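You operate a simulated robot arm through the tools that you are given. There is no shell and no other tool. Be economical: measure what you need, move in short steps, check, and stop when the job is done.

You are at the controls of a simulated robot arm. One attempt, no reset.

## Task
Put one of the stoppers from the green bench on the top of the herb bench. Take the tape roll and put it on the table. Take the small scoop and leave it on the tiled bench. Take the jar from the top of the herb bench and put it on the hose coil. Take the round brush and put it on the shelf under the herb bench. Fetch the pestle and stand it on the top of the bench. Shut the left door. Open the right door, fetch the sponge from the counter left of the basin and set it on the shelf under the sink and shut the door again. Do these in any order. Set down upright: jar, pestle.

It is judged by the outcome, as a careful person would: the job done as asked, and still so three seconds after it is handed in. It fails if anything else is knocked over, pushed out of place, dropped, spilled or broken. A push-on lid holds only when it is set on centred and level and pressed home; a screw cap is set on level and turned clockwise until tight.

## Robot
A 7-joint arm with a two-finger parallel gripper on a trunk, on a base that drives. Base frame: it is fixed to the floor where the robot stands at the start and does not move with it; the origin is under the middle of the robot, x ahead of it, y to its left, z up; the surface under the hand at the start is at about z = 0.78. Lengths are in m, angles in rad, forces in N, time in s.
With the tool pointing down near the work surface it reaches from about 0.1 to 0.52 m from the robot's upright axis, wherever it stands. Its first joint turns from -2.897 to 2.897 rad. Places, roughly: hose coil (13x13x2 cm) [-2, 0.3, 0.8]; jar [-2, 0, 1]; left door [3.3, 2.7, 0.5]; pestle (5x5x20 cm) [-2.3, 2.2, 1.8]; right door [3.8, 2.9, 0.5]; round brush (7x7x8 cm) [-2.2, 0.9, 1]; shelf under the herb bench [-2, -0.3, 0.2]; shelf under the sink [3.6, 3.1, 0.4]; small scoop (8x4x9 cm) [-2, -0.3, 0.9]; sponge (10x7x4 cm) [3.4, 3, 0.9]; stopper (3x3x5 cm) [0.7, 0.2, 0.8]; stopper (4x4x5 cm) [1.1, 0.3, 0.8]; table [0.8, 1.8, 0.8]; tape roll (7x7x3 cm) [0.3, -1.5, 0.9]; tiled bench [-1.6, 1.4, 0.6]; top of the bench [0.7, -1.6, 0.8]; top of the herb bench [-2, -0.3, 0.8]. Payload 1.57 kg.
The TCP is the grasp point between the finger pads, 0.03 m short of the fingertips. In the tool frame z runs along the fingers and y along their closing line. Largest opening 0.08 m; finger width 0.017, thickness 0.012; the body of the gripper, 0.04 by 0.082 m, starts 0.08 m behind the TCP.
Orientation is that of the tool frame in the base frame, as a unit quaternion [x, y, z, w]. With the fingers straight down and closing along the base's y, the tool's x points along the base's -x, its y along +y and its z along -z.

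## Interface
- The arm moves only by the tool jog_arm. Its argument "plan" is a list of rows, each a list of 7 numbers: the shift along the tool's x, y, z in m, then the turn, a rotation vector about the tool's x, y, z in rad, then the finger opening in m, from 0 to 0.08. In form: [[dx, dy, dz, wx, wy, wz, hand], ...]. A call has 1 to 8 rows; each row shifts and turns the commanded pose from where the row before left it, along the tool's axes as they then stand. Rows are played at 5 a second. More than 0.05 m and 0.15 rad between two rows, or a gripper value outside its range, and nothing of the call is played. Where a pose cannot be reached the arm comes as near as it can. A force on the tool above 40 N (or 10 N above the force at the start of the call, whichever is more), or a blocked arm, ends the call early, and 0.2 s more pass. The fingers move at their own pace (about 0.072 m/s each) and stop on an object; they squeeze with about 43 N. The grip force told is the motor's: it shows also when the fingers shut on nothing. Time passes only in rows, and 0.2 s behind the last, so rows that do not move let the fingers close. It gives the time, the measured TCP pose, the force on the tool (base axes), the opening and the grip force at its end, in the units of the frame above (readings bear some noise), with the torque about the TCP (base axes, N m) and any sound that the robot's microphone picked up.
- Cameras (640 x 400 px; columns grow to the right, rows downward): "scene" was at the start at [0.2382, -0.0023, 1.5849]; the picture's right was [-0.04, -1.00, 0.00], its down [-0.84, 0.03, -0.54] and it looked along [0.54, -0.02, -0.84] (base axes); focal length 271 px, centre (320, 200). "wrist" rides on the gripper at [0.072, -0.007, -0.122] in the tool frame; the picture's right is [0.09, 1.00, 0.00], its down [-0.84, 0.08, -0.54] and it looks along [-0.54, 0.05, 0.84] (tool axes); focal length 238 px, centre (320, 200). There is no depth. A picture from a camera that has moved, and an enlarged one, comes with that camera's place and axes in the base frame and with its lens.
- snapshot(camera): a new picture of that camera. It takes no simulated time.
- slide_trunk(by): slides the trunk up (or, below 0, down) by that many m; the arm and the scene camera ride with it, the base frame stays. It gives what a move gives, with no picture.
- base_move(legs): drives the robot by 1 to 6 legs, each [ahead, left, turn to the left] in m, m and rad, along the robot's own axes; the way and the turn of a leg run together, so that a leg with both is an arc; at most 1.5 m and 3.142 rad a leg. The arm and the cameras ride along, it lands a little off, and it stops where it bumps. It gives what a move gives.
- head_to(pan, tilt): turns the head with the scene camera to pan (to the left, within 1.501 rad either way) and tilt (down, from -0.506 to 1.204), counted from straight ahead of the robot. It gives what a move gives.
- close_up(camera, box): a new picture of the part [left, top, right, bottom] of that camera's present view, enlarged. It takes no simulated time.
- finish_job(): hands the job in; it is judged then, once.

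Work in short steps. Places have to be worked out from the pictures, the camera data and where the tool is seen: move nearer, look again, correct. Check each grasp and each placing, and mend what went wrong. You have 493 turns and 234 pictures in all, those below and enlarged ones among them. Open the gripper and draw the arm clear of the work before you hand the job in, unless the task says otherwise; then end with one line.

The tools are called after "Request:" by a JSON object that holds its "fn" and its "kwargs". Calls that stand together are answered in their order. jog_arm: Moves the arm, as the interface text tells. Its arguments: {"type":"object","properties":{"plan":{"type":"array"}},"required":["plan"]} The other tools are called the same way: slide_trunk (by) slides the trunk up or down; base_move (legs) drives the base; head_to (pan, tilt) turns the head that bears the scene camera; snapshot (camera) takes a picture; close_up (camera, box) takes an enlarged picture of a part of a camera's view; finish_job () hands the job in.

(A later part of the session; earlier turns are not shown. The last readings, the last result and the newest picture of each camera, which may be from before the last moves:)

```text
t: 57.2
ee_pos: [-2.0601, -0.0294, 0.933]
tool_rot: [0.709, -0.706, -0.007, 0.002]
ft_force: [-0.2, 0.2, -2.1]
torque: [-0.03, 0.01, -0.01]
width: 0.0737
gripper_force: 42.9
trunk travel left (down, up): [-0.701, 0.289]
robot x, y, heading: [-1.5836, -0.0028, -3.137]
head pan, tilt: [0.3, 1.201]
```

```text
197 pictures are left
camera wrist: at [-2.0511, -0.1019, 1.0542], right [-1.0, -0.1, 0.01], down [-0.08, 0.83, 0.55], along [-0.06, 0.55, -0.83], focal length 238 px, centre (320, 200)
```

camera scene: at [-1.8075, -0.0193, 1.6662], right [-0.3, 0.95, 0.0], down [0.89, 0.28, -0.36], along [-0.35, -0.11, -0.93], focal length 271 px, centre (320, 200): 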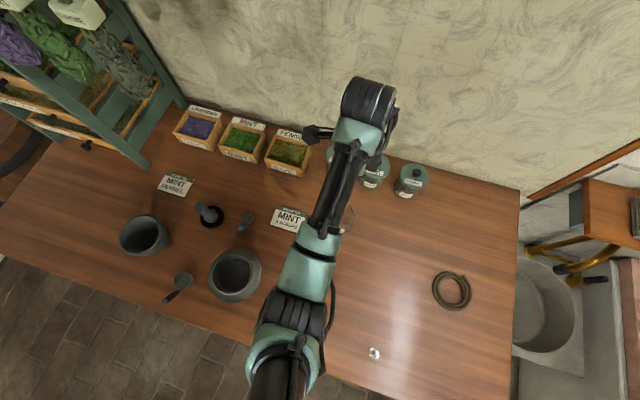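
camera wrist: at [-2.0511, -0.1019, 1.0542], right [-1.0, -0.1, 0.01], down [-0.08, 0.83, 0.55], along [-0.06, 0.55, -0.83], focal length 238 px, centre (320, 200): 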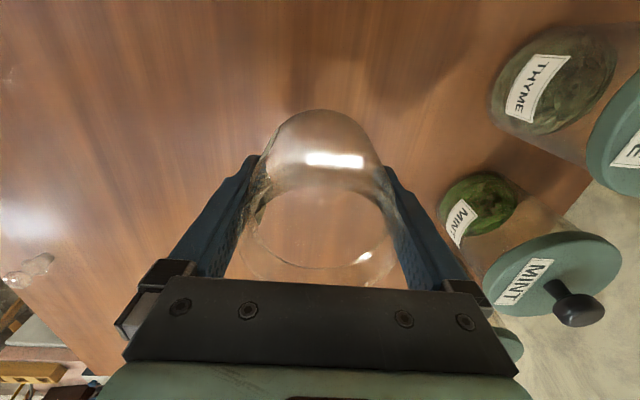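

Jar is held. Raise slightly and shift the base 0.25 m to its right toward the coil.

Request:
{"fn": "slide_trunk", "kwargs": {"by": 0.06}}

Request:
{"fn": "base_move", "kwargs": {"legs": [[0, -0.25, 0]]}}

Request:
{"fn": "head_to", "kwargs": {"pan": 0, "tilt": 1.1}}

Request:
{"fn": "snapshot", "kwargs": {"camera": "scene"}}

Request:
{"fn": "snapshot", "kwargs": {"camera": "wrist"}}

```text
t: 58.2
ee_pos: [-2.0607, -0.0294, 0.992]
tool_rot: [0.709, -0.705, -0.007, 0.001]
ft_force: [-0.4, 0.5, -1.5]
torque: [0.02, 0.01, 0.0]
width: 0.074
gripper_force: 42.6
trunk travel left (down, up): [-0.761, 0.229]
robot x, y, heading: [-1.584, 0.0023, -3.133]
head pan, tilt: [0.3, 1.201]
```

```text
t: 60.0
ee_pos: [-2.0622, 0.2225, 0.9923]
tool_rot: [0.708, -0.706, -0.007, 0.001]
ft_force: [-0.4, 0.4, -1.0]
torque: [0.0, 0.01, 0.0]
width: 0.0737
gripper_force: 42.8
trunk travel left (down, up): [-0.761, 0.229]
robot x, y, heading: [-1.5874, 0.2492, -3.131]
head pan, tilt: [0.3, 1.201]
```

```text
t: 60.8
ee_pos: [-2.0613, 0.2213, 0.9936]
tool_rot: [0.709, -0.705, -0.008, 0.001]
ft_force: [0.7, -0.5, -1.4]
torque: [-0.01, 0.03, 0.04]
width: 0.0737
gripper_force: 43.0
trunk travel left (down, up): [-0.761, 0.229]
robot x, y, heading: [-1.5852, 0.2519, -3.127]
head pan, tilt: [0.0, 1.1]
```

```text
196 pictures are left
camera scene: at [-1.8196, 0.2487, 1.5071], right [-0.01, 1.0, 0.0], down [0.89, 0.01, -0.45], along [-0.45, 0.0, -0.89], focal length 271 px, centre (320, 200)
```

scene: 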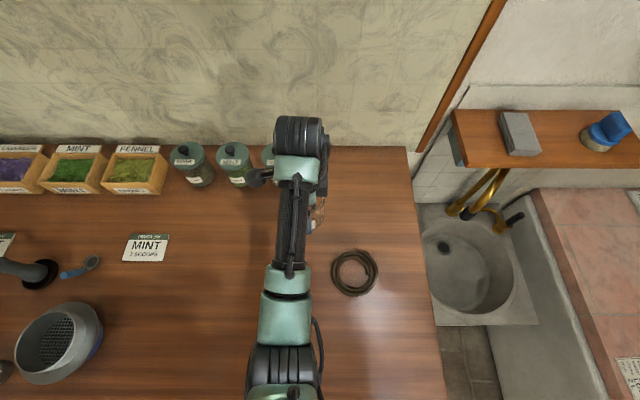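

```text
195 pictures are left
camera wrist: at [-2.0531, 0.149, 1.1141], right [-1.0, -0.1, 0.01], down [-0.07, 0.83, 0.55], along [-0.06, 0.55, -0.83], focal length 238 px, centre (320, 200)
```

wrist: 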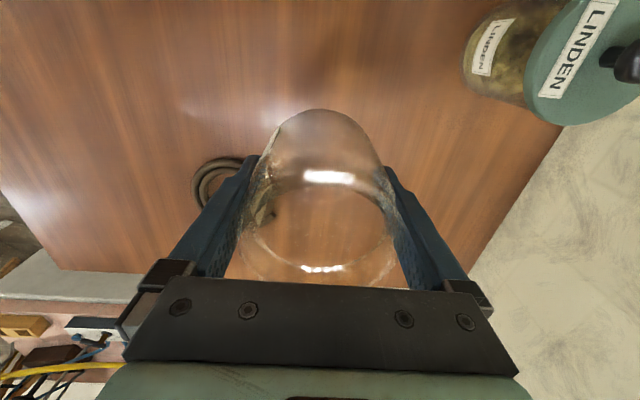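

Coil center ≈ (-1.963,0.333). I zoom to judge its hole against the jar's 7.4 cm.

Request:
{"fn": "close_up", "kwargs": {"camera": "scene", "box": [300, 230, 410, 315]}}

```text
4.71 times, centred on (355, 272) of scene
camera zoom: at [-1.8196, 0.2487, 1.5071], right [-0.01, 1.0, 0.0], down [0.89, 0.01, -0.45], along [-0.45, 0.0, -0.89], focal length 1277 px, centre (155, -141)
```

zoom: 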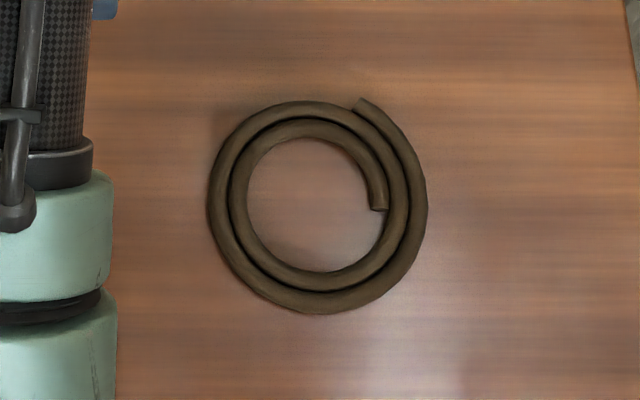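

Hole ≈ 7.2 cm, jar 7.4 cm: centred it might drop in, so I set it about 1.3 cm off-centre toward −y where the double strand supports it: target (-1.959, 0.321).

Request:
{"fn": "jog_arm", "kwargs": {"plan": [[-0.033, -0.034, 0, 0, 0, 0, 0.05], [-0.033, -0.034, 0, 0, 0, 0, 0.05], [-0.033, -0.034, 0, 0, 0, 0, 0.05]]}}

Request:
{"fn": "slide_trunk", "kwargs": {"by": -0.07}}

Request:
{"fn": "snapshot", "kwargs": {"camera": "wrist"}}

Request:
{"fn": "snapshot", "kwargs": {"camera": "scene"}}

```text
t: 61.6
ee_pos: [-1.9588, 0.3225, 0.9889]
tool_rot: [0.709, -0.705, -0.007, 0.001]
ft_force: [0.9, 0.8, -1.3]
torque: [-0.02, -0.01, -0.01]
width: 0.0737
gripper_force: 43.0
trunk travel left (down, up): [-0.761, 0.229]
robot x, y, heading: [-1.585, 0.2482, -3.135]
head pan, tilt: [0.0, 1.1]
```

```text
t: 62.7
ee_pos: [-1.9597, 0.3227, 0.9189]
tool_rot: [0.709, -0.706, -0.008, 0.001]
ft_force: [0.4, -0.1, -2.5]
torque: [0.0, 0.0, 0.01]
width: 0.074
gripper_force: 43.2
trunk travel left (down, up): [-0.691, 0.299]
robot x, y, heading: [-1.5851, 0.2521, -3.138]
head pan, tilt: [0.0, 1.1]
```

```text
193 pictures are left
camera wrist: at [-1.952, 0.251, 1.0404], right [-1.0, -0.1, 0.01], down [-0.07, 0.83, 0.55], along [-0.06, 0.55, -0.83], focal length 238 px, centre (320, 200)
```

wrist: 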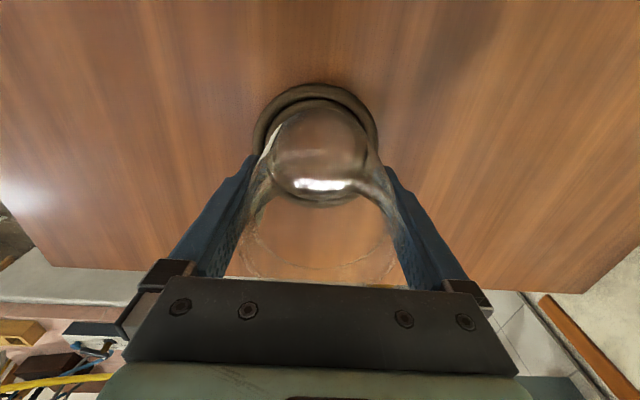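

```text
192 pictures are left
camera scene: at [-1.8195, 0.2491, 1.4371], right [-0.01, 1.0, 0.0], down [0.89, 0.01, -0.45], along [-0.45, 0.0, -0.89], focal length 271 px, centre (320, 200)
```

scene: 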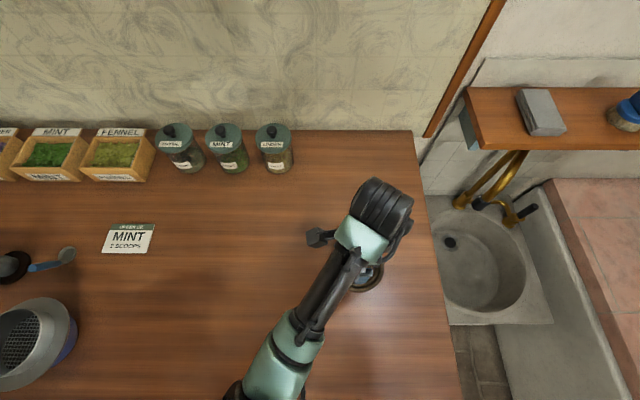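

Jar hangs over the coil. Descend in small steps until contact.

Request:
{"fn": "jog_arm", "kwargs": {"plan": [[0, 0, 0.006, 0, 0, 0, 0.05], [0, 0, 0.005, 0, 0, 0, 0.05], [0, 0, 0.004, 0, 0, 0, 0.05], [0, 0, 0, 0, 0, 0, 0.05]]}}

```text
t: 63.7
ee_pos: [-1.9595, 0.3234, 0.9032]
tool_rot: [0.709, -0.706, -0.007, 0.001]
ft_force: [-0.4, 0.1, -1.8]
torque: [0.02, 0.02, 0.01]
width: 0.0738
gripper_force: 43.4
trunk travel left (down, up): [-0.691, 0.299]
robot x, y, heading: [-1.583, 0.2508, -3.134]
head pan, tilt: [0.0, 1.1]
```

Request:
{"fn": "jog_arm", "kwargs": {"plan": [[0, 0, 0.002, 0, 0, 0, 0.05], [0, 0, 0.002, 0, 0, 0, 0.05], [0, 0, 0.002, 0, 0, 0, 0.05], [0, 0, 0, 0, 0, 0, 0.05]]}}

```text
t: 64.7
ee_pos: [-1.9593, 0.3226, 0.8985]
tool_rot: [0.708, -0.706, -0.007, 0.001]
ft_force: [0.1, -0.5, -1.2]
torque: [-0.03, -0.04, 0.0]
width: 0.0738
gripper_force: 43.3
trunk travel left (down, up): [-0.691, 0.299]
robot x, y, heading: [-1.5838, 0.252, -3.137]
head pan, tilt: [0.0, 1.1]
```

No contact yet; continue down.

Request:
{"fn": "jog_arm", "kwargs": {"plan": [[0, 0, 0.002, 0, 0, 0, 0.05], [0, 0, 0.002, 0, 0, 0, 0.05], [0, 0, 0, 0, 0, 0, 0.05]]}}

Request:
{"fn": "close_up", "kwargs": {"camera": "wrist", "box": [220, 60, 420, 240]}}

```text
t: 65.5
ee_pos: [-1.9591, 0.3234, 0.8939]
tool_rot: [0.709, -0.705, -0.008, 0.001]
ft_force: [-0.2, 0.4, -2.5]
torque: [0.0, 0.02, 0.0]
width: 0.0738
gripper_force: 42.8
trunk travel left (down, up): [-0.691, 0.299]
robot x, y, heading: [-1.5841, 0.2466, -3.135]
head pan, tilt: [0.0, 1.1]
```

```text
2.22 times, centred on (320, 150) of wrist
camera zoom: at [-1.9519, 0.2509, 1.0158], right [-1.0, -0.1, 0.01], down [-0.07, 0.83, 0.55], along [-0.06, 0.55, -0.83], focal length 530 px, centre (320, 311)
```

zoom: 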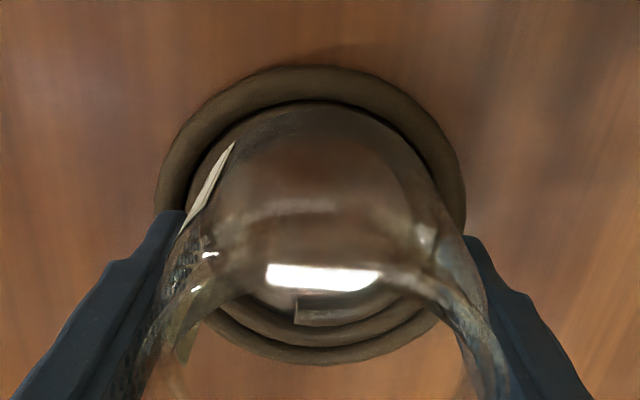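

Request:
{"fn": "jog_arm", "kwargs": {"plan": [[0, 0, 0.002, 0, 0, 0, 0.05], [0, 0, 0.0015, 0, 0, 0, 0.05], [0, 0, 0, 0, 0, 0, 0.05]]}}

```text
t: 66.3
ee_pos: [-1.9594, 0.3232, 0.8923]
tool_rot: [0.709, -0.705, -0.011, 0.002]
ft_force: [-0.6, 1.6, 27.4]
torque: [-0.05, -0.66, 0.07]
width: 0.0736
gripper_force: 42.6
trunk travel left (down, up): [-0.691, 0.299]
robot x, y, heading: [-1.5824, 0.2508, -3.134]
head pan, tilt: [0.0, 1.1]
```

Contact felt (27 N) at coil height. Ease up 1.5 mm, release, and look.

Request:
{"fn": "jog_arm", "kwargs": {"plan": [[0, 0, -0.0015, 0, 0, 0, 0.05], [0, 0, 0, 0, 0, 0, 0.076], [0, 0, 0, 0, 0, 0, 0.08], [0, 0, 0, 0, 0, 0, 0.08]]}}

Request:
{"fn": "close_up", "kwargs": {"camera": "wrist", "box": [220, 60, 420, 240]}}

```text
t: 67.3
ee_pos: [-1.9614, 0.323, 0.8921]
tool_rot: [0.709, -0.705, -0.007, 0.001]
ft_force: [0.1, 0.4, -0.7]
torque: [0.01, 0.01, -0.02]
width: 0.0802
gripper_force: 0.1
trunk travel left (down, up): [-0.691, 0.299]
robot x, y, heading: [-1.5846, 0.2482, -3.136]
head pan, tilt: [0.0, 1.1]
```

```text
2.22 times, centred on (320, 150) of wrist
camera zoom: at [-1.9522, 0.2508, 1.0136], right [-1.0, -0.1, 0.01], down [-0.07, 0.83, 0.55], along [-0.06, 0.55, -0.83], focal length 530 px, centre (320, 311)
```

zoom: 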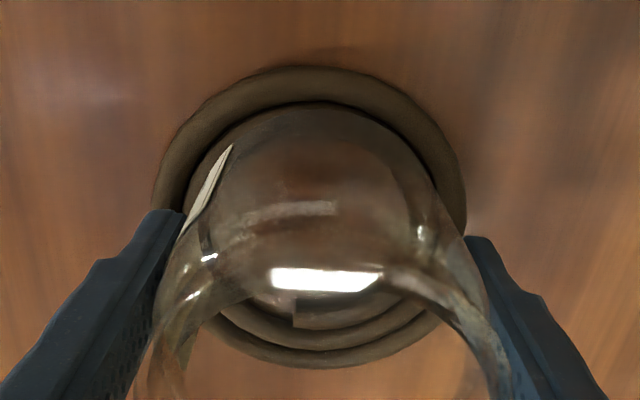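

Released and steady. Raise the trunk straight up clear of the jar and inspect.

Request:
{"fn": "slide_trunk", "kwargs": {"by": 0.15}}

Request:
{"fn": "snapshot", "kwargs": {"camera": "wrist"}}

```text
t: 69.0
ee_pos: [-1.9605, 0.3227, 1.0419]
tool_rot: [0.708, -0.706, -0.007, 0.002]
ft_force: [-0.1, 0.5, 0.5]
torque: [-0.02, -0.02, -0.01]
width: 0.0798
gripper_force: 0.0
trunk travel left (down, up): [-0.841, 0.149]
robot x, y, heading: [-1.5838, 0.249, -3.137]
head pan, tilt: [0.0, 1.1]
```

```text
189 pictures are left
camera wrist: at [-1.9523, 0.2509, 1.1637], right [-1.0, -0.1, 0.01], down [-0.07, 0.83, 0.55], along [-0.06, 0.55, -0.83], focal length 238 px, centre (320, 200)
```

wrist: 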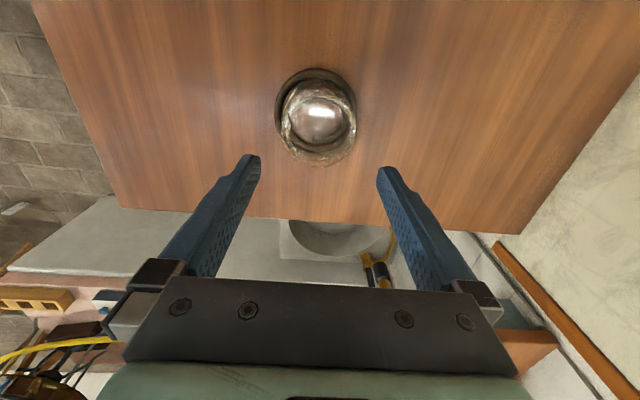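

Jar stands upright on the coil. Next the small scoop: raise, and shift the base left 0.4 m.

Request:
{"fn": "slide_trunk", "kwargs": {"by": 0.14}}

Request:
{"fn": "base_move", "kwargs": {"legs": [[0, 0.42, 0]]}}

Request:
{"fn": "snapshot", "kwargs": {"camera": "scene"}}

Request:
{"fn": "snapshot", "kwargs": {"camera": "wrist"}}

```text
t: 70.7
ee_pos: [-1.9595, 0.3231, 1.182]
tool_rot: [0.709, -0.706, -0.007, 0.001]
ft_force: [0.4, -0.9, 0.2]
torque: [0.02, 0.03, 0.04]
width: 0.08
gripper_force: 0.0
trunk travel left (down, up): [-0.981, 0.009]
robot x, y, heading: [-1.5843, 0.2488, -3.138]
head pan, tilt: [0.0, 1.1]
```

```text
t: 73.3
ee_pos: [-1.9579, -0.1016, 1.1811]
tool_rot: [-0.706, 0.708, 0.008, -0.002]
ft_force: [0.5, -1.1, 0.8]
torque: [0.0, -0.03, 0.02]
width: 0.0803
gripper_force: 0.0
trunk travel left (down, up): [-0.981, 0.009]
robot x, y, heading: [-1.5827, -0.1784, -3.138]
head pan, tilt: [0.0, 1.1]
```

```text
188 pictures are left
camera scene: at [-1.8178, -0.1741, 1.7272], right [0.0, 1.0, 0.0], down [0.89, 0.0, -0.45], along [-0.45, 0.0, -0.89], focal length 271 px, centre (320, 200)
```

scene: 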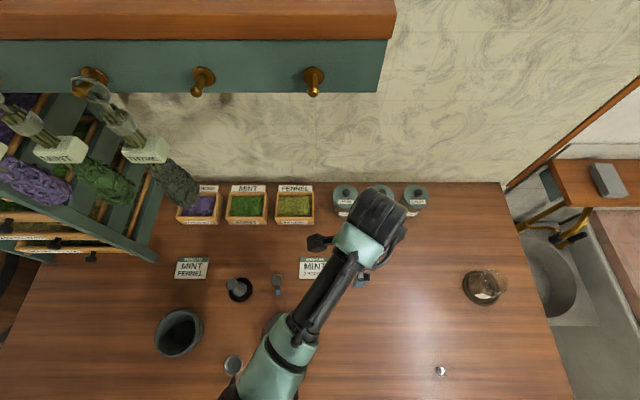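

```text
187 pictures are left
camera wrist: at [-1.9506, -0.1719, 1.3037], right [-1.0, -0.09, 0.01], down [-0.07, 0.83, 0.55], along [-0.06, 0.55, -0.83], focal length 238 px, centre (320, 200)
```

wrist: 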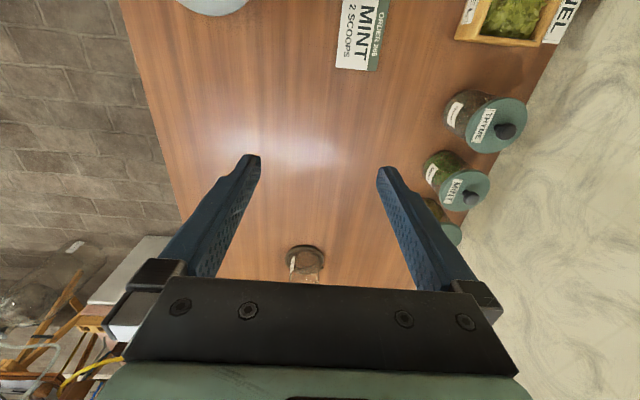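

Scoop is at about (-1.98,-0.31). Zoom on it.

Request:
{"fn": "close_up", "kwargs": {"camera": "scene", "box": [220, 250, 330, 340]}}

```text
4.44 times, centred on (275, 295) of scene
camera zoom: at [-1.8178, -0.1741, 1.7272], right [0.0, 1.0, 0.0], down [0.89, 0.0, -0.45], along [-0.45, 0.0, -0.89], focal length 1206 px, centre (520, -222)
```

zoom: 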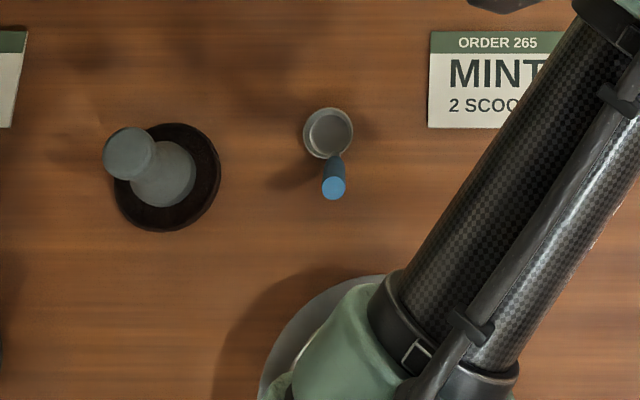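

I'll grip the cup with fingers closing along y. Rotate the hand back 90° and move over it at height.

Request:
{"fn": "jog_arm", "kwargs": {"plan": [[0.04, 0.005, 0, 0, 0, 0, 0.08], [0.04, 0.005, 0, 0, 0, 0, 0.08], [0.04, 0.005, 0, 0, 0, 0, 0.08], [0.04, 0.005, 0, 0, 0, 0, 0.08], [0.045, 0, 0, 0, 0, 0, 0.08], [0, 0, 0, 0, 0, -0.145, 0.08], [0, 0, 0, 0, 0, -0.145, 0.08], [0, 0, 0, 0, 0, -0.145, 0.08]]}}

Request:
{"fn": "jog_arm", "kwargs": {"plan": [[0, 0, 0, 0, 0, -0.142, 0.08], [0, 0, 0, 0, 0, -0.142, 0.08], [0, 0, 0, 0, 0, -0.142, 0.08], [0, 0, 0, 0, 0, -0.142, 0.08], [0, 0, 0, 0, 0, -0.142, 0.08], [0, 0, 0, 0, 0, -0.142, 0.08], [0, 0, 0, 0, 0, -0.142, 0.08], [0, 0, 0, 0, 0, -0.142, 0.08]]}}

Request:
{"fn": "snapshot", "kwargs": {"camera": "wrist"}}

```text
t: 75.1
ee_pos: [-1.9783, -0.3045, 1.1802]
tool_rot: [0.843, -0.538, -0.008, 0.0]
ft_force: [0.7, -0.3, 0.4]
torque: [0.0, 0.02, 0.02]
width: 0.08
gripper_force: 0.1
trunk travel left (down, up): [-0.981, 0.009]
robot x, y, heading: [-1.5842, -0.1771, -3.143]
head pan, tilt: [0.0, 1.1]
```

```text
t: 76.9
ee_pos: [-1.9789, -0.3056, 1.1811]
tool_rot: [1.0, 0.001, -0.006, -0.004]
ft_force: [0.0, 0.1, 0.4]
torque: [0.0, 0.02, 0.0]
width: 0.0798
gripper_force: 0.1
trunk travel left (down, up): [-0.981, 0.009]
robot x, y, heading: [-1.5829, -0.1729, -3.14]
head pan, tilt: [0.0, 1.1]
```

```text
185 pictures are left
camera wrist: at [-1.9055, -0.299, 1.3023], right [0.09, -1.0, -0.01], down [-0.83, -0.08, 0.55], along [-0.55, -0.04, -0.83], focal length 238 px, centre (320, 200)
```

wrist: 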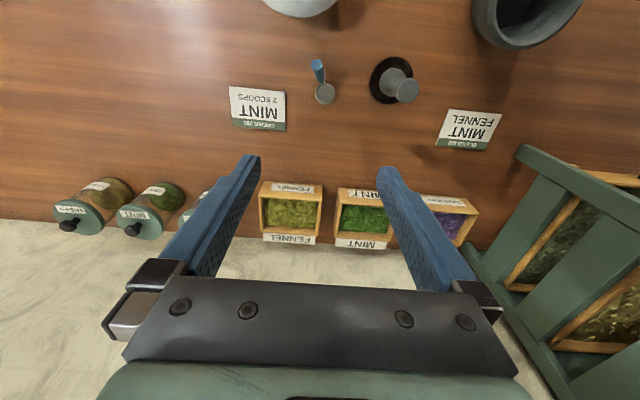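

Cup at (-1.981,-0.310), good. Lower 20 cm and check.

Request:
{"fn": "jog_arm", "kwargs": {"plan": [[-0.002, 0.0045, 0, 0, 0, 0, 0.08]]}}

Request:
{"fn": "slide_trunk", "kwargs": {"by": -0.22}}

Request:
{"fn": "snapshot", "kwargs": {"camera": "wrist"}}

Request:
{"fn": "snapshot", "kwargs": {"camera": "scene"}}

```text
t: 77.3
ee_pos: [-1.9809, -0.3098, 1.1802]
tool_rot: [1.0, 0.0, -0.006, -0.004]
ft_force: [-0.2, 0.7, 0.5]
torque: [0.03, 0.04, 0.0]
width: 0.0801
gripper_force: 0.1
trunk travel left (down, up): [-0.981, 0.009]
robot x, y, heading: [-1.582, -0.1744, -3.139]
head pan, tilt: [0.0, 1.1]
```

```text
t: 79.6
ee_pos: [-1.9802, -0.3091, 0.9612]
tool_rot: [1.0, 0.0, -0.006, -0.004]
ft_force: [0.4, 0.2, -0.3]
torque: [0.03, -0.02, 0.04]
width: 0.0801
gripper_force: 0.0
trunk travel left (down, up): [-0.761, 0.229]
robot x, y, heading: [-1.5813, -0.1759, -3.14]
head pan, tilt: [0.0, 1.1]
```

```text
184 pictures are left
camera wrist: at [-1.9078, -0.3034, 1.0824], right [0.09, -1.0, -0.01], down [-0.83, -0.08, 0.55], along [-0.55, -0.04, -0.83], focal length 238 px, centre (320, 200)
```

wrist: 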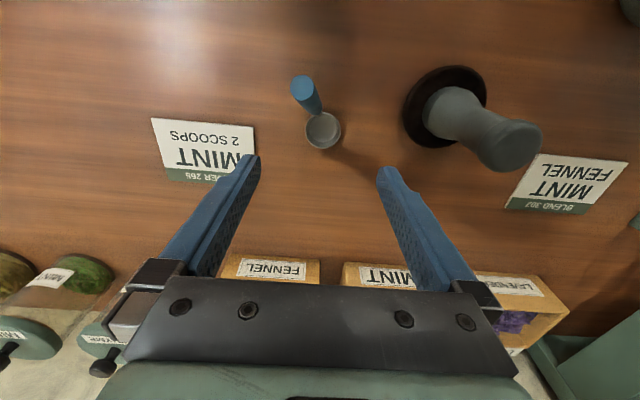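

```text
183 pictures are left
camera scene: at [-1.8177, -0.1749, 1.5072], right [0.0, 1.0, 0.0], down [0.89, 0.0, -0.45], along [-0.45, 0.0, -0.89], focal length 271 px, centre (320, 200)
```

scene: 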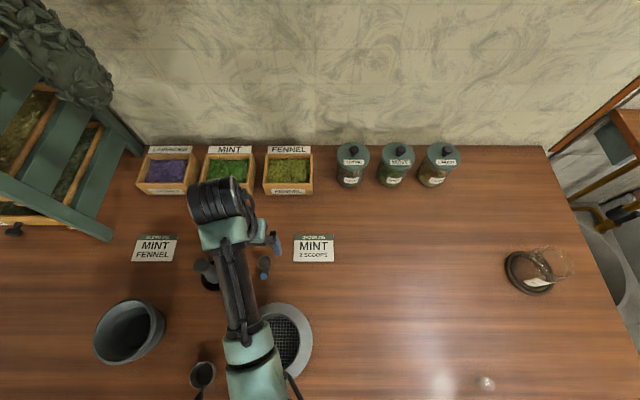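

Alignment is good and the neighbouring pestle clears by 4 cm. Lower 9.5 cm and close.

Request:
{"fn": "slide_trunk", "kwargs": {"by": -0.095}}

Request:
{"fn": "jog_arm", "kwargs": {"plan": [[0, 0, 0, 0, 0, 0, 0.02], [0, 0, 0, 0, 0, 0, 0.02], [0, 0, 0, 0, 0, 0, 0.02], [0, 0, 0, 0, 0, 0, 0.02]]}}

Request:
{"fn": "snapshot", "kwargs": {"camera": "wrist"}}

```text
t: 80.9
ee_pos: [-1.9812, -0.3113, 0.8693]
tool_rot: [1.0, 0.0, -0.01, -0.001]
ft_force: [5.3, 4.1, 40.3]
torque: [-1.59, -0.46, 0.17]
width: 0.0774
gripper_force: 0.1
trunk travel left (down, up): [-0.666, 0.324]
robot x, y, heading: [-1.5823, -0.175, -3.138]
head pan, tilt: [0.0, 1.1]
```

```text
t: 81.9
ee_pos: [-1.9811, -0.314, 0.8707]
tool_rot: [1.0, 0.002, -0.011, 0.0]
ft_force: [1.5, -17.7, 40.9]
torque: [-0.74, -0.35, 0.29]
width: 0.0438
gripper_force: 12.9
trunk travel left (down, up): [-0.666, 0.324]
robot x, y, heading: [-1.5855, -0.1775, -3.138]
head pan, tilt: [0.0, 1.1]
```

```text
182 pictures are left
camera wrist: at [-1.9063, -0.3061, 0.9911], right [0.1, -1.0, 0.0], down [-0.82, -0.08, 0.56], along [-0.56, -0.05, -0.83], focal length 238 px, centre (320, 200)
```

wrist: 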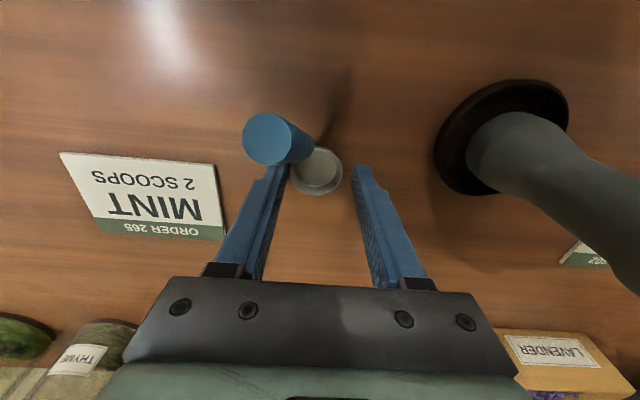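

The fingertips are pressing the bench (40 N); top is ~0.838. Raise 1 cm and then close.

Request:
{"fn": "jog_arm", "kwargs": {"plan": [[0, 0, -0.004, 0, 0, 0, 0.06], [0, 0, -0.006, 0, 0, 0, 0.06], [0, 0, 0, 0, 0, 0, 0.06]]}}

Request:
{"fn": "snapshot", "kwargs": {"camera": "wrist"}}

```text
t: 82.7
ee_pos: [-1.9806, -0.3073, 0.875]
tool_rot: [1.0, -0.002, -0.005, -0.006]
ft_force: [0.1, 0.6, 0.2]
torque: [0.01, 0.01, -0.01]
width: 0.0601
gripper_force: 0.0
trunk travel left (down, up): [-0.666, 0.324]
robot x, y, heading: [-1.586, -0.1749, -3.142]
head pan, tilt: [0.0, 1.1]
```

```text
181 pictures are left
camera wrist: at [-1.9075, -0.3018, 0.9969], right [0.09, -1.0, -0.01], down [-0.83, -0.08, 0.55], along [-0.55, -0.04, -0.84], focal length 238 px, centre (320, 200)
```

wrist: 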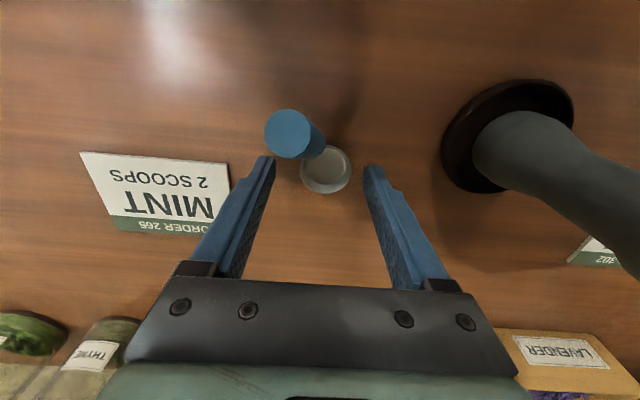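

Cup at (-1.974,-0.311): shift +6 mm in x, 3 mm in y and close.

Request:
{"fn": "jog_arm", "kwargs": {"plan": [[0.006, 0.003, 0, 0, 0, 0, 0.06], [0, 0, 0, 0, 0, 0, 0.03], [0, 0, 0, 0, 0, 0, 0.02], [0, 0, 0, 0, 0, 0, 0.02], [0, 0, 0, 0, 0, 0, 0.02]]}}

Request:
{"fn": "snapshot", "kwargs": {"camera": "wrist"}}

```text
t: 83.9
ee_pos: [-1.9748, -0.312, 0.8757]
tool_rot: [1.0, 0.0, -0.006, -0.005]
ft_force: [-0.6, 0.8, 0.2]
torque: [-0.01, 0.0, 0.02]
width: 0.0344
gripper_force: 41.7
trunk travel left (down, up): [-0.666, 0.324]
robot x, y, heading: [-1.5843, -0.1731, -3.138]
head pan, tilt: [0.0, 1.1]
```

```text
180 pictures are left
camera wrist: at [-1.9016, -0.3064, 0.9972], right [0.09, -1.0, -0.01], down [-0.83, -0.08, 0.55], along [-0.55, -0.04, -0.83], focal length 238 px, centre (320, 200)
```

wrist: 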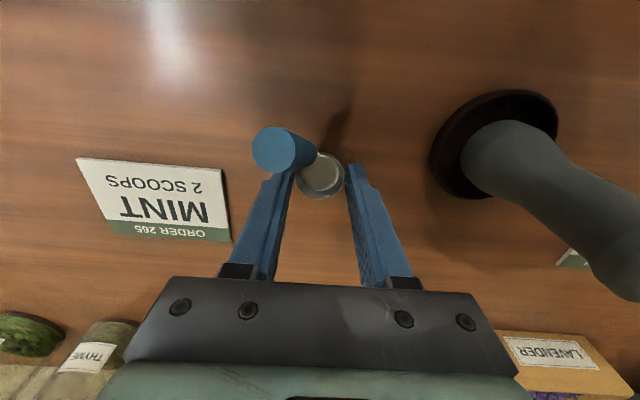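

Scoop gripped by the cup. Lift, and back away from the herb bench.

Request:
{"fn": "slide_trunk", "kwargs": {"by": 0.3}}

Request:
{"fn": "snapshot", "kwargs": {"camera": "wrist"}}

Request:
{"fn": "base_move", "kwargs": {"legs": [[-0.6, 0, 0], [0, -0.6, 0]]}}

Request:
{"fn": "head_to", "kwargs": {"pan": -0.5, "tilt": 0.7}}

Request:
{"fn": "snapshot", "kwargs": {"camera": "scene"}}

```text
t: 86.9
ee_pos: [-1.9745, -0.3121, 1.1749]
tool_rot: [1.0, 0.0, -0.006, -0.005]
ft_force: [-0.1, 0.5, -0.1]
torque: [0.0, -0.01, 0.01]
width: 0.0342
gripper_force: 42.2
trunk travel left (down, up): [-0.966, 0.024]
robot x, y, heading: [-1.586, -0.1765, -3.14]
head pan, tilt: [0.0, 1.1]
```

```text
179 pictures are left
camera wrist: at [-1.9017, -0.3064, 1.2972], right [0.09, -1.0, -0.01], down [-0.83, -0.08, 0.55], along [-0.55, -0.04, -0.83], focal length 238 px, centre (320, 200)
```

wrist: 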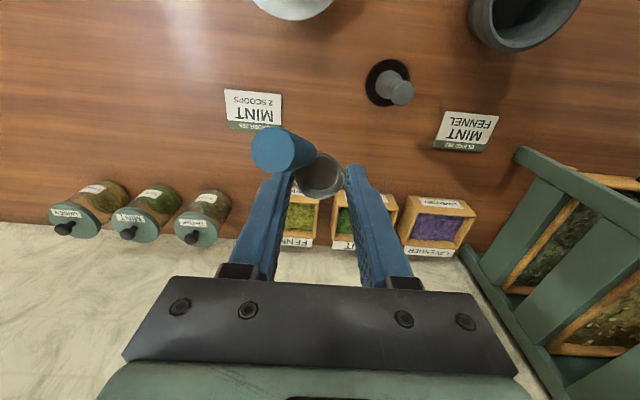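

```text
t: 93.2
ee_pos: [-1.3893, 0.2922, 1.1743]
tool_rot: [1.0, -0.005, -0.007, -0.005]
ft_force: [-0.1, 0.2, -0.5]
torque: [-0.01, -0.01, 0.0]
width: 0.0343
gripper_force: 41.6
trunk travel left (down, up): [-0.966, 0.024]
robot x, y, heading: [-0.998, 0.4294, 3.133]
head pan, tilt: [0.0, 1.1]
```

```text
t: 94.2
ee_pos: [-1.3902, 0.2928, 1.1754]
tool_rot: [1.0, -0.006, -0.007, -0.005]
ft_force: [-0.6, 0.0, -1.6]
torque: [0.03, -0.04, 0.0]
width: 0.0342
gripper_force: 41.2
trunk travel left (down, up): [-0.966, 0.024]
robot x, y, heading: [-0.9947, 0.4284, 3.134]
head pan, tilt: [-0.499, 0.7]
```

```text
178 pictures are left
camera scene: at [-1.2423, 0.4696, 1.7421], right [0.49, 0.87, 0.0], down [0.56, -0.31, -0.76], along [-0.67, 0.37, -0.64], focal length 271 px, centre (320, 200)
```

scene: 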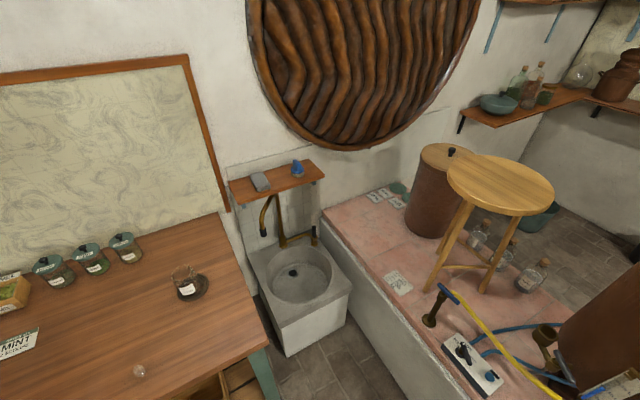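

The tiled bench has free tile near (-1.82,1.09), away from the card and stool. I drive to about (-1.5,0.7) and turn toward it.

Request:
{"fn": "base_move", "kwargs": {"legs": [[0, -0.27, 0], [0.48, 0, 0], [0, 0, -0.88]]}}

Request:
{"fn": "head_to", "kwargs": {"pan": 0.0, "tilt": 1.0}}

Request:
{"fn": "snapshot", "kwargs": {"camera": "scene"}}

```text
t: 100.8
ee_pos: [-1.8374, 0.9135, 1.1773]
tool_rot: [0.903, -0.429, -0.004, -0.007]
ft_force: [0.6, -0.5, -1.0]
torque: [-0.01, 0.01, 0.04]
width: 0.0342
gripper_force: 41.4
trunk travel left (down, up): [-0.966, 0.024]
robot x, y, heading: [-1.4838, 0.7024, 2.254]
head pan, tilt: [-0.499, 0.7]
```

```text
t: 101.8
ee_pos: [-1.838, 0.9148, 1.1752]
tool_rot: [0.903, -0.429, -0.004, -0.007]
ft_force: [0.4, -0.2, -0.8]
torque: [-0.03, 0.01, 0.03]
width: 0.0341
gripper_force: 41.6
trunk travel left (down, up): [-0.966, 0.024]
robot x, y, heading: [-1.4805, 0.6978, 2.254]
head pan, tilt: [0.0, 1.0]
```

```text
177 pictures are left
camera scene: at [-1.636, 0.8841, 1.7188], right [0.77, 0.63, 0.0], down [0.53, -0.65, -0.54], along [-0.34, 0.42, -0.84], focal length 271 px, centre (320, 200)
```

scene: 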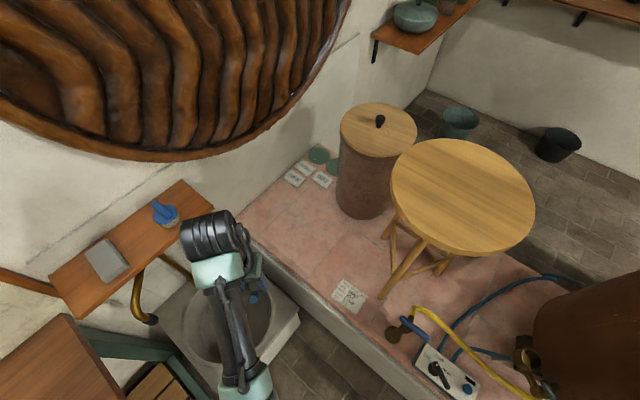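

Free tile lies around (-1.87,1.18), behind the kerb. I drive ahead a bit more, carefully.

Request:
{"fn": "base_move", "kwargs": {"legs": [[0.1, 0, 0]]}}

```text
t: 102.9
ee_pos: [-1.8998, 0.9925, 1.176]
tool_rot: [0.903, -0.43, -0.003, -0.007]
ft_force: [-1.1, -1.2, 0.0]
torque: [0.01, -0.01, 0.0]
width: 0.0341
gripper_force: 41.6
trunk travel left (down, up): [-0.966, 0.024]
robot x, y, heading: [-1.5449, 0.7755, 2.254]
head pan, tilt: [0.0, 1.0]
```

Request:
{"fn": "jog_arm", "kwargs": {"plan": [[-0.027, -0.038, 0, 0, 0, 0, 0.02], [-0.027, -0.038, 0, 0, 0, 0, 0.02], [-0.027, -0.038, 0, 0, 0, 0, 0.02], [-0.027, -0.038, 0, 0, 0, 0, 0.02]]}}

Request:
{"fn": "slide_trunk", "kwargs": {"by": -0.3}}

Request:
{"fn": "snapshot", "kwargs": {"camera": "scene"}}

Request:
{"fn": "snapshot", "kwargs": {"camera": "wrist"}}

```text
t: 103.9
ee_pos: [-1.8465, 1.1705, 1.1771]
tool_rot: [0.903, -0.429, -0.004, -0.007]
ft_force: [1.2, 0.6, 0.3]
torque: [0.02, 0.02, 0.02]
width: 0.034
gripper_force: 42.8
trunk travel left (down, up): [-0.966, 0.024]
robot x, y, heading: [-1.5468, 0.7759, 2.256]
head pan, tilt: [0.0, 1.0]
```

```text
t: 106.9
ee_pos: [-1.8484, 1.1703, 0.8764]
tool_rot: [0.903, -0.43, -0.003, -0.007]
ft_force: [0.4, 0.1, -0.6]
torque: [0.03, 0.0, 0.0]
width: 0.034
gripper_force: 42.1
trunk travel left (down, up): [-0.666, 0.324]
robot x, y, heading: [-1.546, 0.7768, 2.251]
head pan, tilt: [0.0, 1.0]
```

```text
176 pictures are left
camera scene: at [-1.6988, 0.9617, 1.4188], right [0.78, 0.63, 0.0], down [0.53, -0.65, -0.54], along [-0.34, 0.42, -0.84], focal length 271 px, centre (320, 200)
```

scene: 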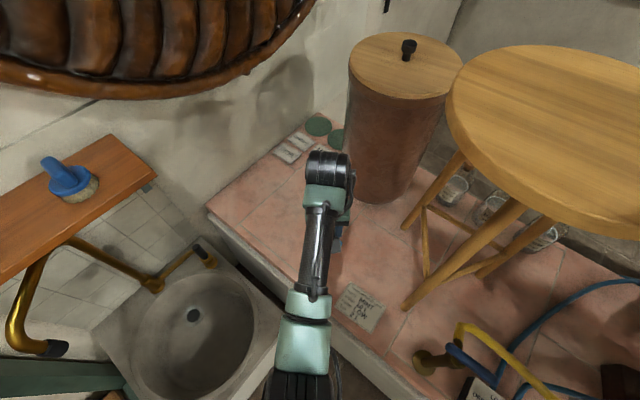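

```text
175 pictures are left
camera wrist: at [-1.7975, 1.117, 0.9992], right [-0.72, -0.7, -0.01], down [-0.59, 0.59, 0.55], along [-0.38, 0.4, -0.83], focal length 238 px, centre (320, 200)
```

wrist: 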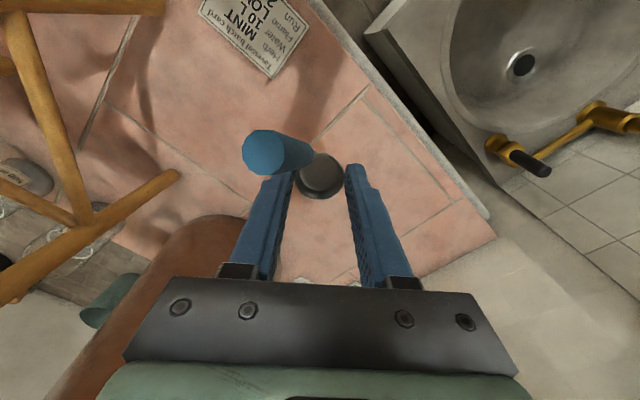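

Good clear spot. Lower another 18 cm and look.

Request:
{"fn": "slide_trunk", "kwargs": {"by": -0.18}}

Request:
{"fn": "snapshot", "kwargs": {"camera": "wrist"}}

```text
t: 108.9
ee_pos: [-1.847, 1.1696, 0.6975]
tool_rot: [0.903, -0.429, -0.004, -0.008]
ft_force: [0.0, -0.3, -0.2]
torque: [-0.04, 0.03, 0.01]
width: 0.0344
gripper_force: 41.5
trunk travel left (down, up): [-0.486, 0.504]
robot x, y, heading: [-1.5475, 0.7766, 2.258]
head pan, tilt: [0.0, 1.0]
```

```text
174 pictures are left
camera wrist: at [-1.7974, 1.117, 0.8192], right [-0.72, -0.7, -0.01], down [-0.59, 0.59, 0.55], along [-0.38, 0.4, -0.83], focal length 238 px, centre (320, 200)
```

wrist: 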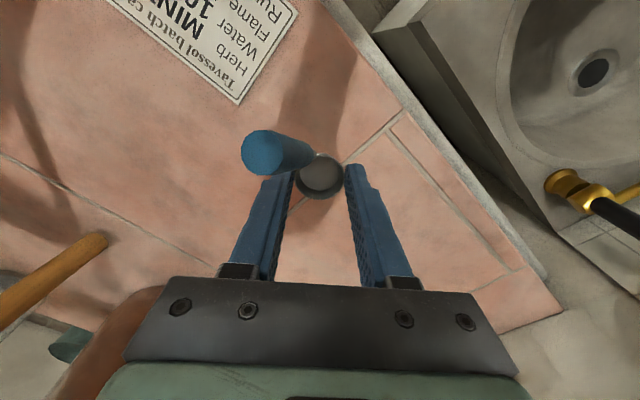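

Request:
{"fn": "jog_arm", "kwargs": {"plan": [[0, 0, 0.01, 0, 0, 0, 0.02], [0, 0, 0.01, 0, 0, 0, 0.02], [0, 0, 0.01, 0, 0, 0, 0.02], [0, 0, 0.008, 0, 0, 0, 0.02], [0, 0, 0, 0, 0, 0, 0.02]]}}

```text
t: 110.1
ee_pos: [-1.8484, 1.1689, 0.6585]
tool_rot: [0.903, -0.43, -0.004, -0.007]
ft_force: [-0.7, 1.0, -0.4]
torque: [0.01, 0.03, 0.03]
width: 0.0342
gripper_force: 41.9
trunk travel left (down, up): [-0.486, 0.504]
robot x, y, heading: [-1.5464, 0.7708, 2.256]
head pan, tilt: [0.0, 1.0]
```

No contact at 0.6585; continue down in small steps.

Request:
{"fn": "jog_arm", "kwargs": {"plan": [[0, 0, 0.005, 0, 0, 0, 0.02], [0, 0, 0.004, 0, 0, 0, 0.02], [0, 0, 0.004, 0, 0, 0, 0.02], [0, 0, 0, 0, 0, 0, 0.02]]}}

Request:
{"fn": "snapshot", "kwargs": {"camera": "wrist"}}

```text
t: 111.1
ee_pos: [-1.8478, 1.1708, 0.6451]
tool_rot: [0.903, -0.429, -0.004, -0.007]
ft_force: [-1.3, 0.6, -0.5]
torque: [0.03, 0.02, -0.02]
width: 0.0344
gripper_force: 41.7
trunk travel left (down, up): [-0.486, 0.504]
robot x, y, heading: [-1.5487, 0.7763, 2.256]
head pan, tilt: [0.0, 1.0]
```

```text
173 pictures are left
camera wrist: at [-1.7975, 1.1175, 0.7674], right [-0.72, -0.7, -0.01], down [-0.59, 0.59, 0.55], along [-0.38, 0.4, -0.83], focal length 238 px, centre (320, 200)
```

wrist: 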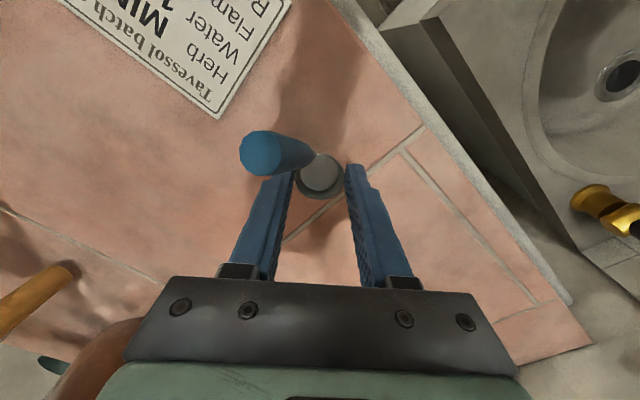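

Request:
{"fn": "jog_arm", "kwargs": {"plan": [[0, 0, 0.005, 0, 0, 0, 0.02], [0, 0, 0.005, 0, 0, 0, 0.02], [0, 0, 0.004, 0, 0, 0, 0.02], [0, 0, 0.004, 0, 0, 0, 0.02], [0, 0, 0.003, 0, 0, 0, 0.02], [0, 0, 0.003, 0, 0, 0, 0.02], [0, 0, 0.003, 0, 0, 0, 0.02]]}}

Request:
{"fn": "close_up", "kwargs": {"camera": "wrist", "box": [220, 100, 420, 240]}}

```text
t: 112.7
ee_pos: [-1.848, 1.1708, 0.6206]
tool_rot: [0.903, -0.43, -0.004, -0.007]
ft_force: [2.4, -3.1, 9.0]
torque: [-0.01, -0.13, 0.02]
width: 0.0339
gripper_force: 41.2
trunk travel left (down, up): [-0.486, 0.504]
robot x, y, heading: [-1.5466, 0.775, 2.258]
head pan, tilt: [0.0, 1.0]
```

```text
2.86 times, centred on (320, 170) of wrist
camera zoom: at [-1.7973, 1.1181, 0.7423], right [-0.72, -0.7, -0.01], down [-0.59, 0.59, 0.55], along [-0.38, 0.4, -0.83], focal length 681 px, centre (320, 286)
```

zoom: 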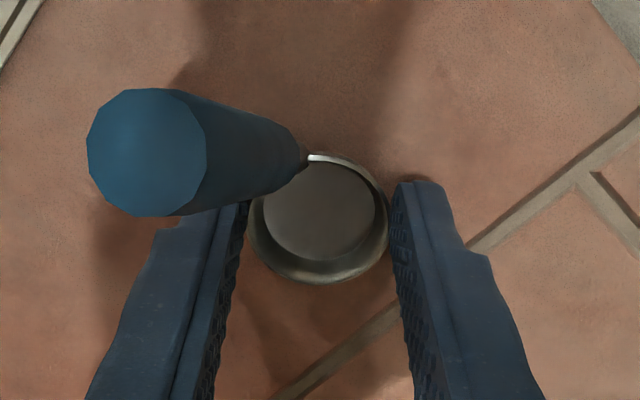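

Touchdown (9 N). Open moderately and rise straight up.

Request:
{"fn": "jog_arm", "kwargs": {"plan": [[0, 0, 0, 0, 0, 0, 0.045], [0, 0, 0, 0, 0, 0, 0.055], [0, 0, 0, 0, 0, 0, 0.055], [0, 0, -0.03, 0, 0, 0, 0.055], [0, 0, -0.04, 0, 0, 0, 0.055], [0, 0, -0.04, 0, 0, 0, 0.055]]}}

Request:
{"fn": "snapshot", "kwargs": {"camera": "wrist"}}

```text
t: 114.1
ee_pos: [-1.8473, 1.1702, 0.7281]
tool_rot: [0.902, -0.431, -0.004, -0.007]
ft_force: [0.3, 1.4, -1.0]
torque: [0.02, 0.02, 0.01]
width: 0.0548
gripper_force: 0.1
trunk travel left (down, up): [-0.486, 0.504]
robot x, y, heading: [-1.5484, 0.7794, 2.259]
head pan, tilt: [0.0, 1.0]
```

```text
171 pictures are left
camera wrist: at [-1.7968, 1.1179, 0.8507], right [-0.72, -0.7, -0.01], down [-0.59, 0.59, 0.55], along [-0.38, 0.4, -0.83], focal length 238 px, centre (320, 200)
```

wrist: 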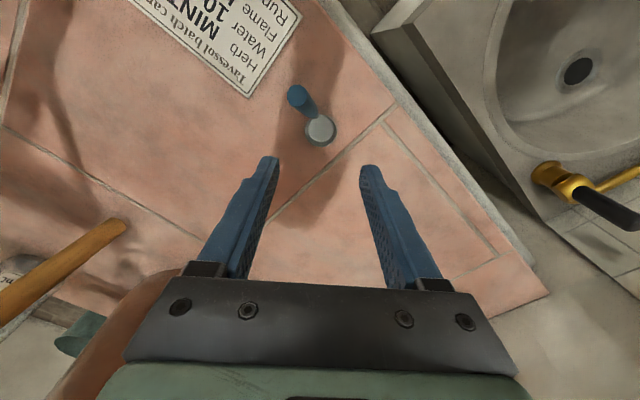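

Scoop stands on the tiled bench. Next the brush on the wall shelf at about (-2.225,0.90,1.02). Raise, turn to face it, and look.

Request:
{"fn": "slide_trunk", "kwargs": {"by": 0.45}}

Request:
{"fn": "base_move", "kwargs": {"legs": [[0, 0, 0.7]]}}

Request:
{"fn": "head_to", "kwargs": {"pan": 0.0, "tilt": 0.8}}

Request:
{"fn": "snapshot", "kwargs": {"camera": "scene"}}

```text
refused: 0.45 is not a number from -0.4 to 0.4
```

```text
t: 116.4
ee_pos: [-2.0305, 0.8851, 0.7287]
tool_rot: [0.995, -0.096, -0.006, -0.005]
ft_force: [-0.6, 0.1, 0.5]
torque: [-0.02, -0.01, -0.02]
width: 0.055
gripper_force: 0.0
trunk travel left (down, up): [-0.486, 0.504]
robot x, y, heading: [-1.5454, 0.7767, 2.955]
head pan, tilt: [0.0, 1.0]
```

```text
t: 117.1
ee_pos: [-2.0316, 0.884, 0.7284]
tool_rot: [0.995, -0.096, -0.005, -0.005]
ft_force: [-1.3, 0.7, 0.3]
torque: [-0.01, 0.01, -0.01]
width: 0.0549
gripper_force: 0.0
trunk travel left (down, up): [-0.486, 0.504]
robot x, y, heading: [-1.5444, 0.7742, 2.952]
head pan, tilt: [0.0, 0.799]
```

```text
170 pictures are left
camera scene: at [-1.7936, 0.8231, 1.2539], right [0.19, 0.98, 0.0], down [0.7, -0.14, -0.7], along [-0.68, 0.13, -0.72], focal length 271 px, centre (320, 200)
```

scene: 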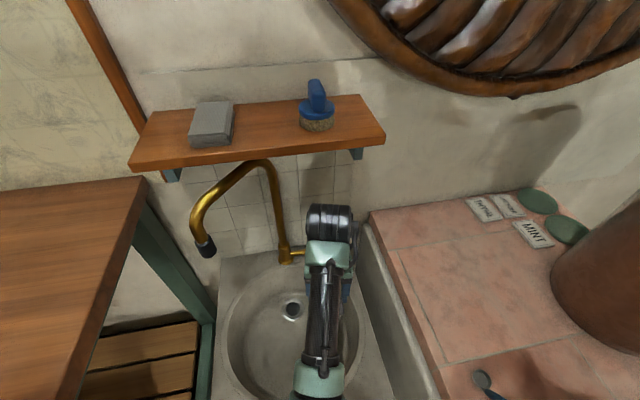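

The trunk slide was refused (limit 0.4); check the scoop wasn't touched by the low sweep.

Request:
{"fn": "close_up", "kwargs": {"camera": "scene", "box": [420, 330, 540, 400]}}

Request:
{"fn": "slide_trunk", "kwargs": {"by": 0.4}}

Request:
{"fn": "snapshot", "kwargs": {"camera": "scene"}}

```text
5.33 times, centred on (480, 365) of scene
camera zoom: at [-1.7936, 0.8231, 1.2539], right [0.19, 0.98, 0.0], down [0.7, -0.14, -0.7], along [-0.68, 0.13, -0.72], focal length 1447 px, centre (-533, -680)
```

zoom: 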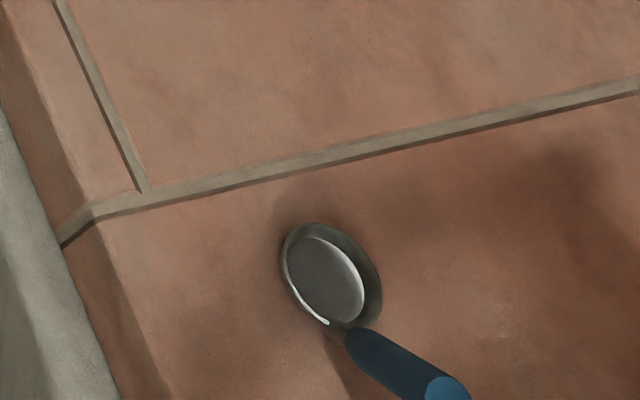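

```text
t: 120.9
ee_pos: [-2.0294, 0.8844, 1.1282]
tool_rot: [0.995, -0.096, -0.005, -0.005]
ft_force: [0.7, -0.2, 0.0]
torque: [-0.01, 0.01, 0.01]
width: 0.0552
gripper_force: 0.0
trunk travel left (down, up): [-0.886, 0.104]
robot x, y, heading: [-1.5446, 0.7728, 2.957]
head pan, tilt: [0.0, 0.799]
```

```text
168 pictures are left
camera scene: at [-1.7937, 0.8231, 1.6539], right [0.19, 0.98, 0.0], down [0.7, -0.14, -0.7], along [-0.68, 0.13, -0.72], focal length 271 px, centre (320, 200)
```

scene: 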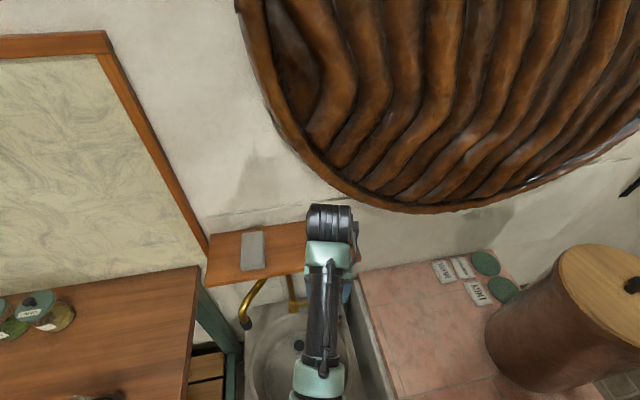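

Scoop is fine. The brush bottom is near (-2.197,0.895,1.01). Look with the wrist camera.

Request:
{"fn": "snapshot", "kwargs": {"camera": "wrist"}}

```text
167 pictures are left
camera wrist: at [-1.9577, 0.8769, 1.2504], right [-0.1, -0.99, -0.01], down [-0.83, 0.08, 0.55], along [-0.55, 0.06, -0.83], focal length 238 px, centre (320, 200)
```

wrist: 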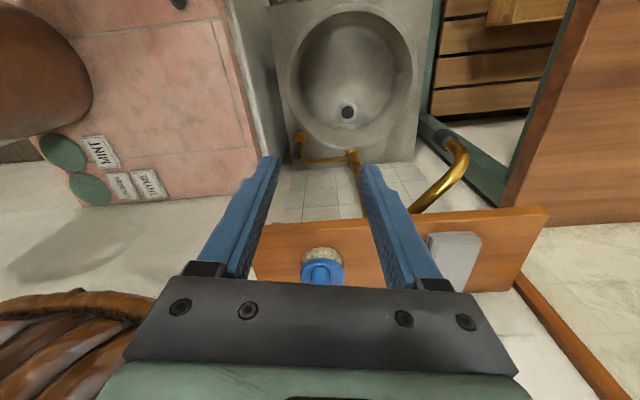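

Brush is dead ahead of the hand. Raise 9 cm and drive 10 cm ahead.

Request:
{"fn": "slide_trunk", "kwargs": {"by": 0.09}}

Request:
{"fn": "base_move", "kwargs": {"legs": [[0.1, 0.02, 0]]}}

Request:
{"fn": "snapshot", "kwargs": {"camera": "wrist"}}

```text
t: 122.2
ee_pos: [-2.0298, 0.8844, 1.218]
tool_rot: [0.995, -0.096, -0.005, -0.005]
ft_force: [0.9, 0.2, -0.1]
torque: [0.05, 0.02, -0.04]
width: 0.0551
gripper_force: 0.0
trunk travel left (down, up): [-0.976, 0.014]
robot x, y, heading: [-1.5481, 0.7751, 2.947]
head pan, tilt: [0.0, 0.799]
```

```text
t: 123.3
ee_pos: [-2.129, 0.8841, 1.218]
tool_rot: [0.995, -0.096, -0.006, -0.004]
ft_force: [1.3, -0.3, 0.0]
torque: [-0.01, 0.02, -0.01]
width: 0.0548
gripper_force: 0.1
trunk travel left (down, up): [-0.976, 0.014]
robot x, y, heading: [-1.6439, 0.7775, 2.95]
head pan, tilt: [0.0, 0.799]
```

```text
166 pictures are left
camera wrist: at [-2.0566, 0.8763, 1.3406], right [-0.1, -0.99, -0.01], down [-0.83, 0.08, 0.55], along [-0.55, 0.06, -0.83], focal length 238 px, centre (320, 200)
```

wrist: 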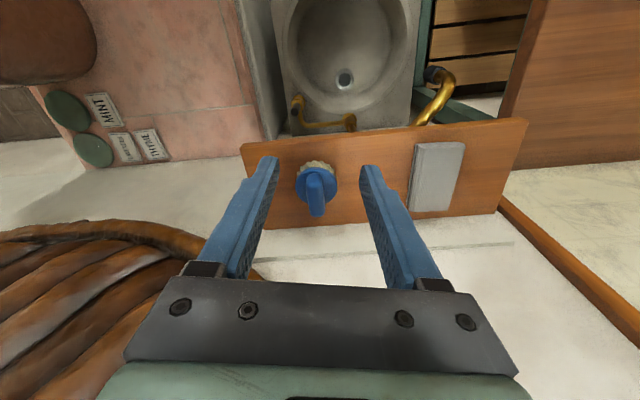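

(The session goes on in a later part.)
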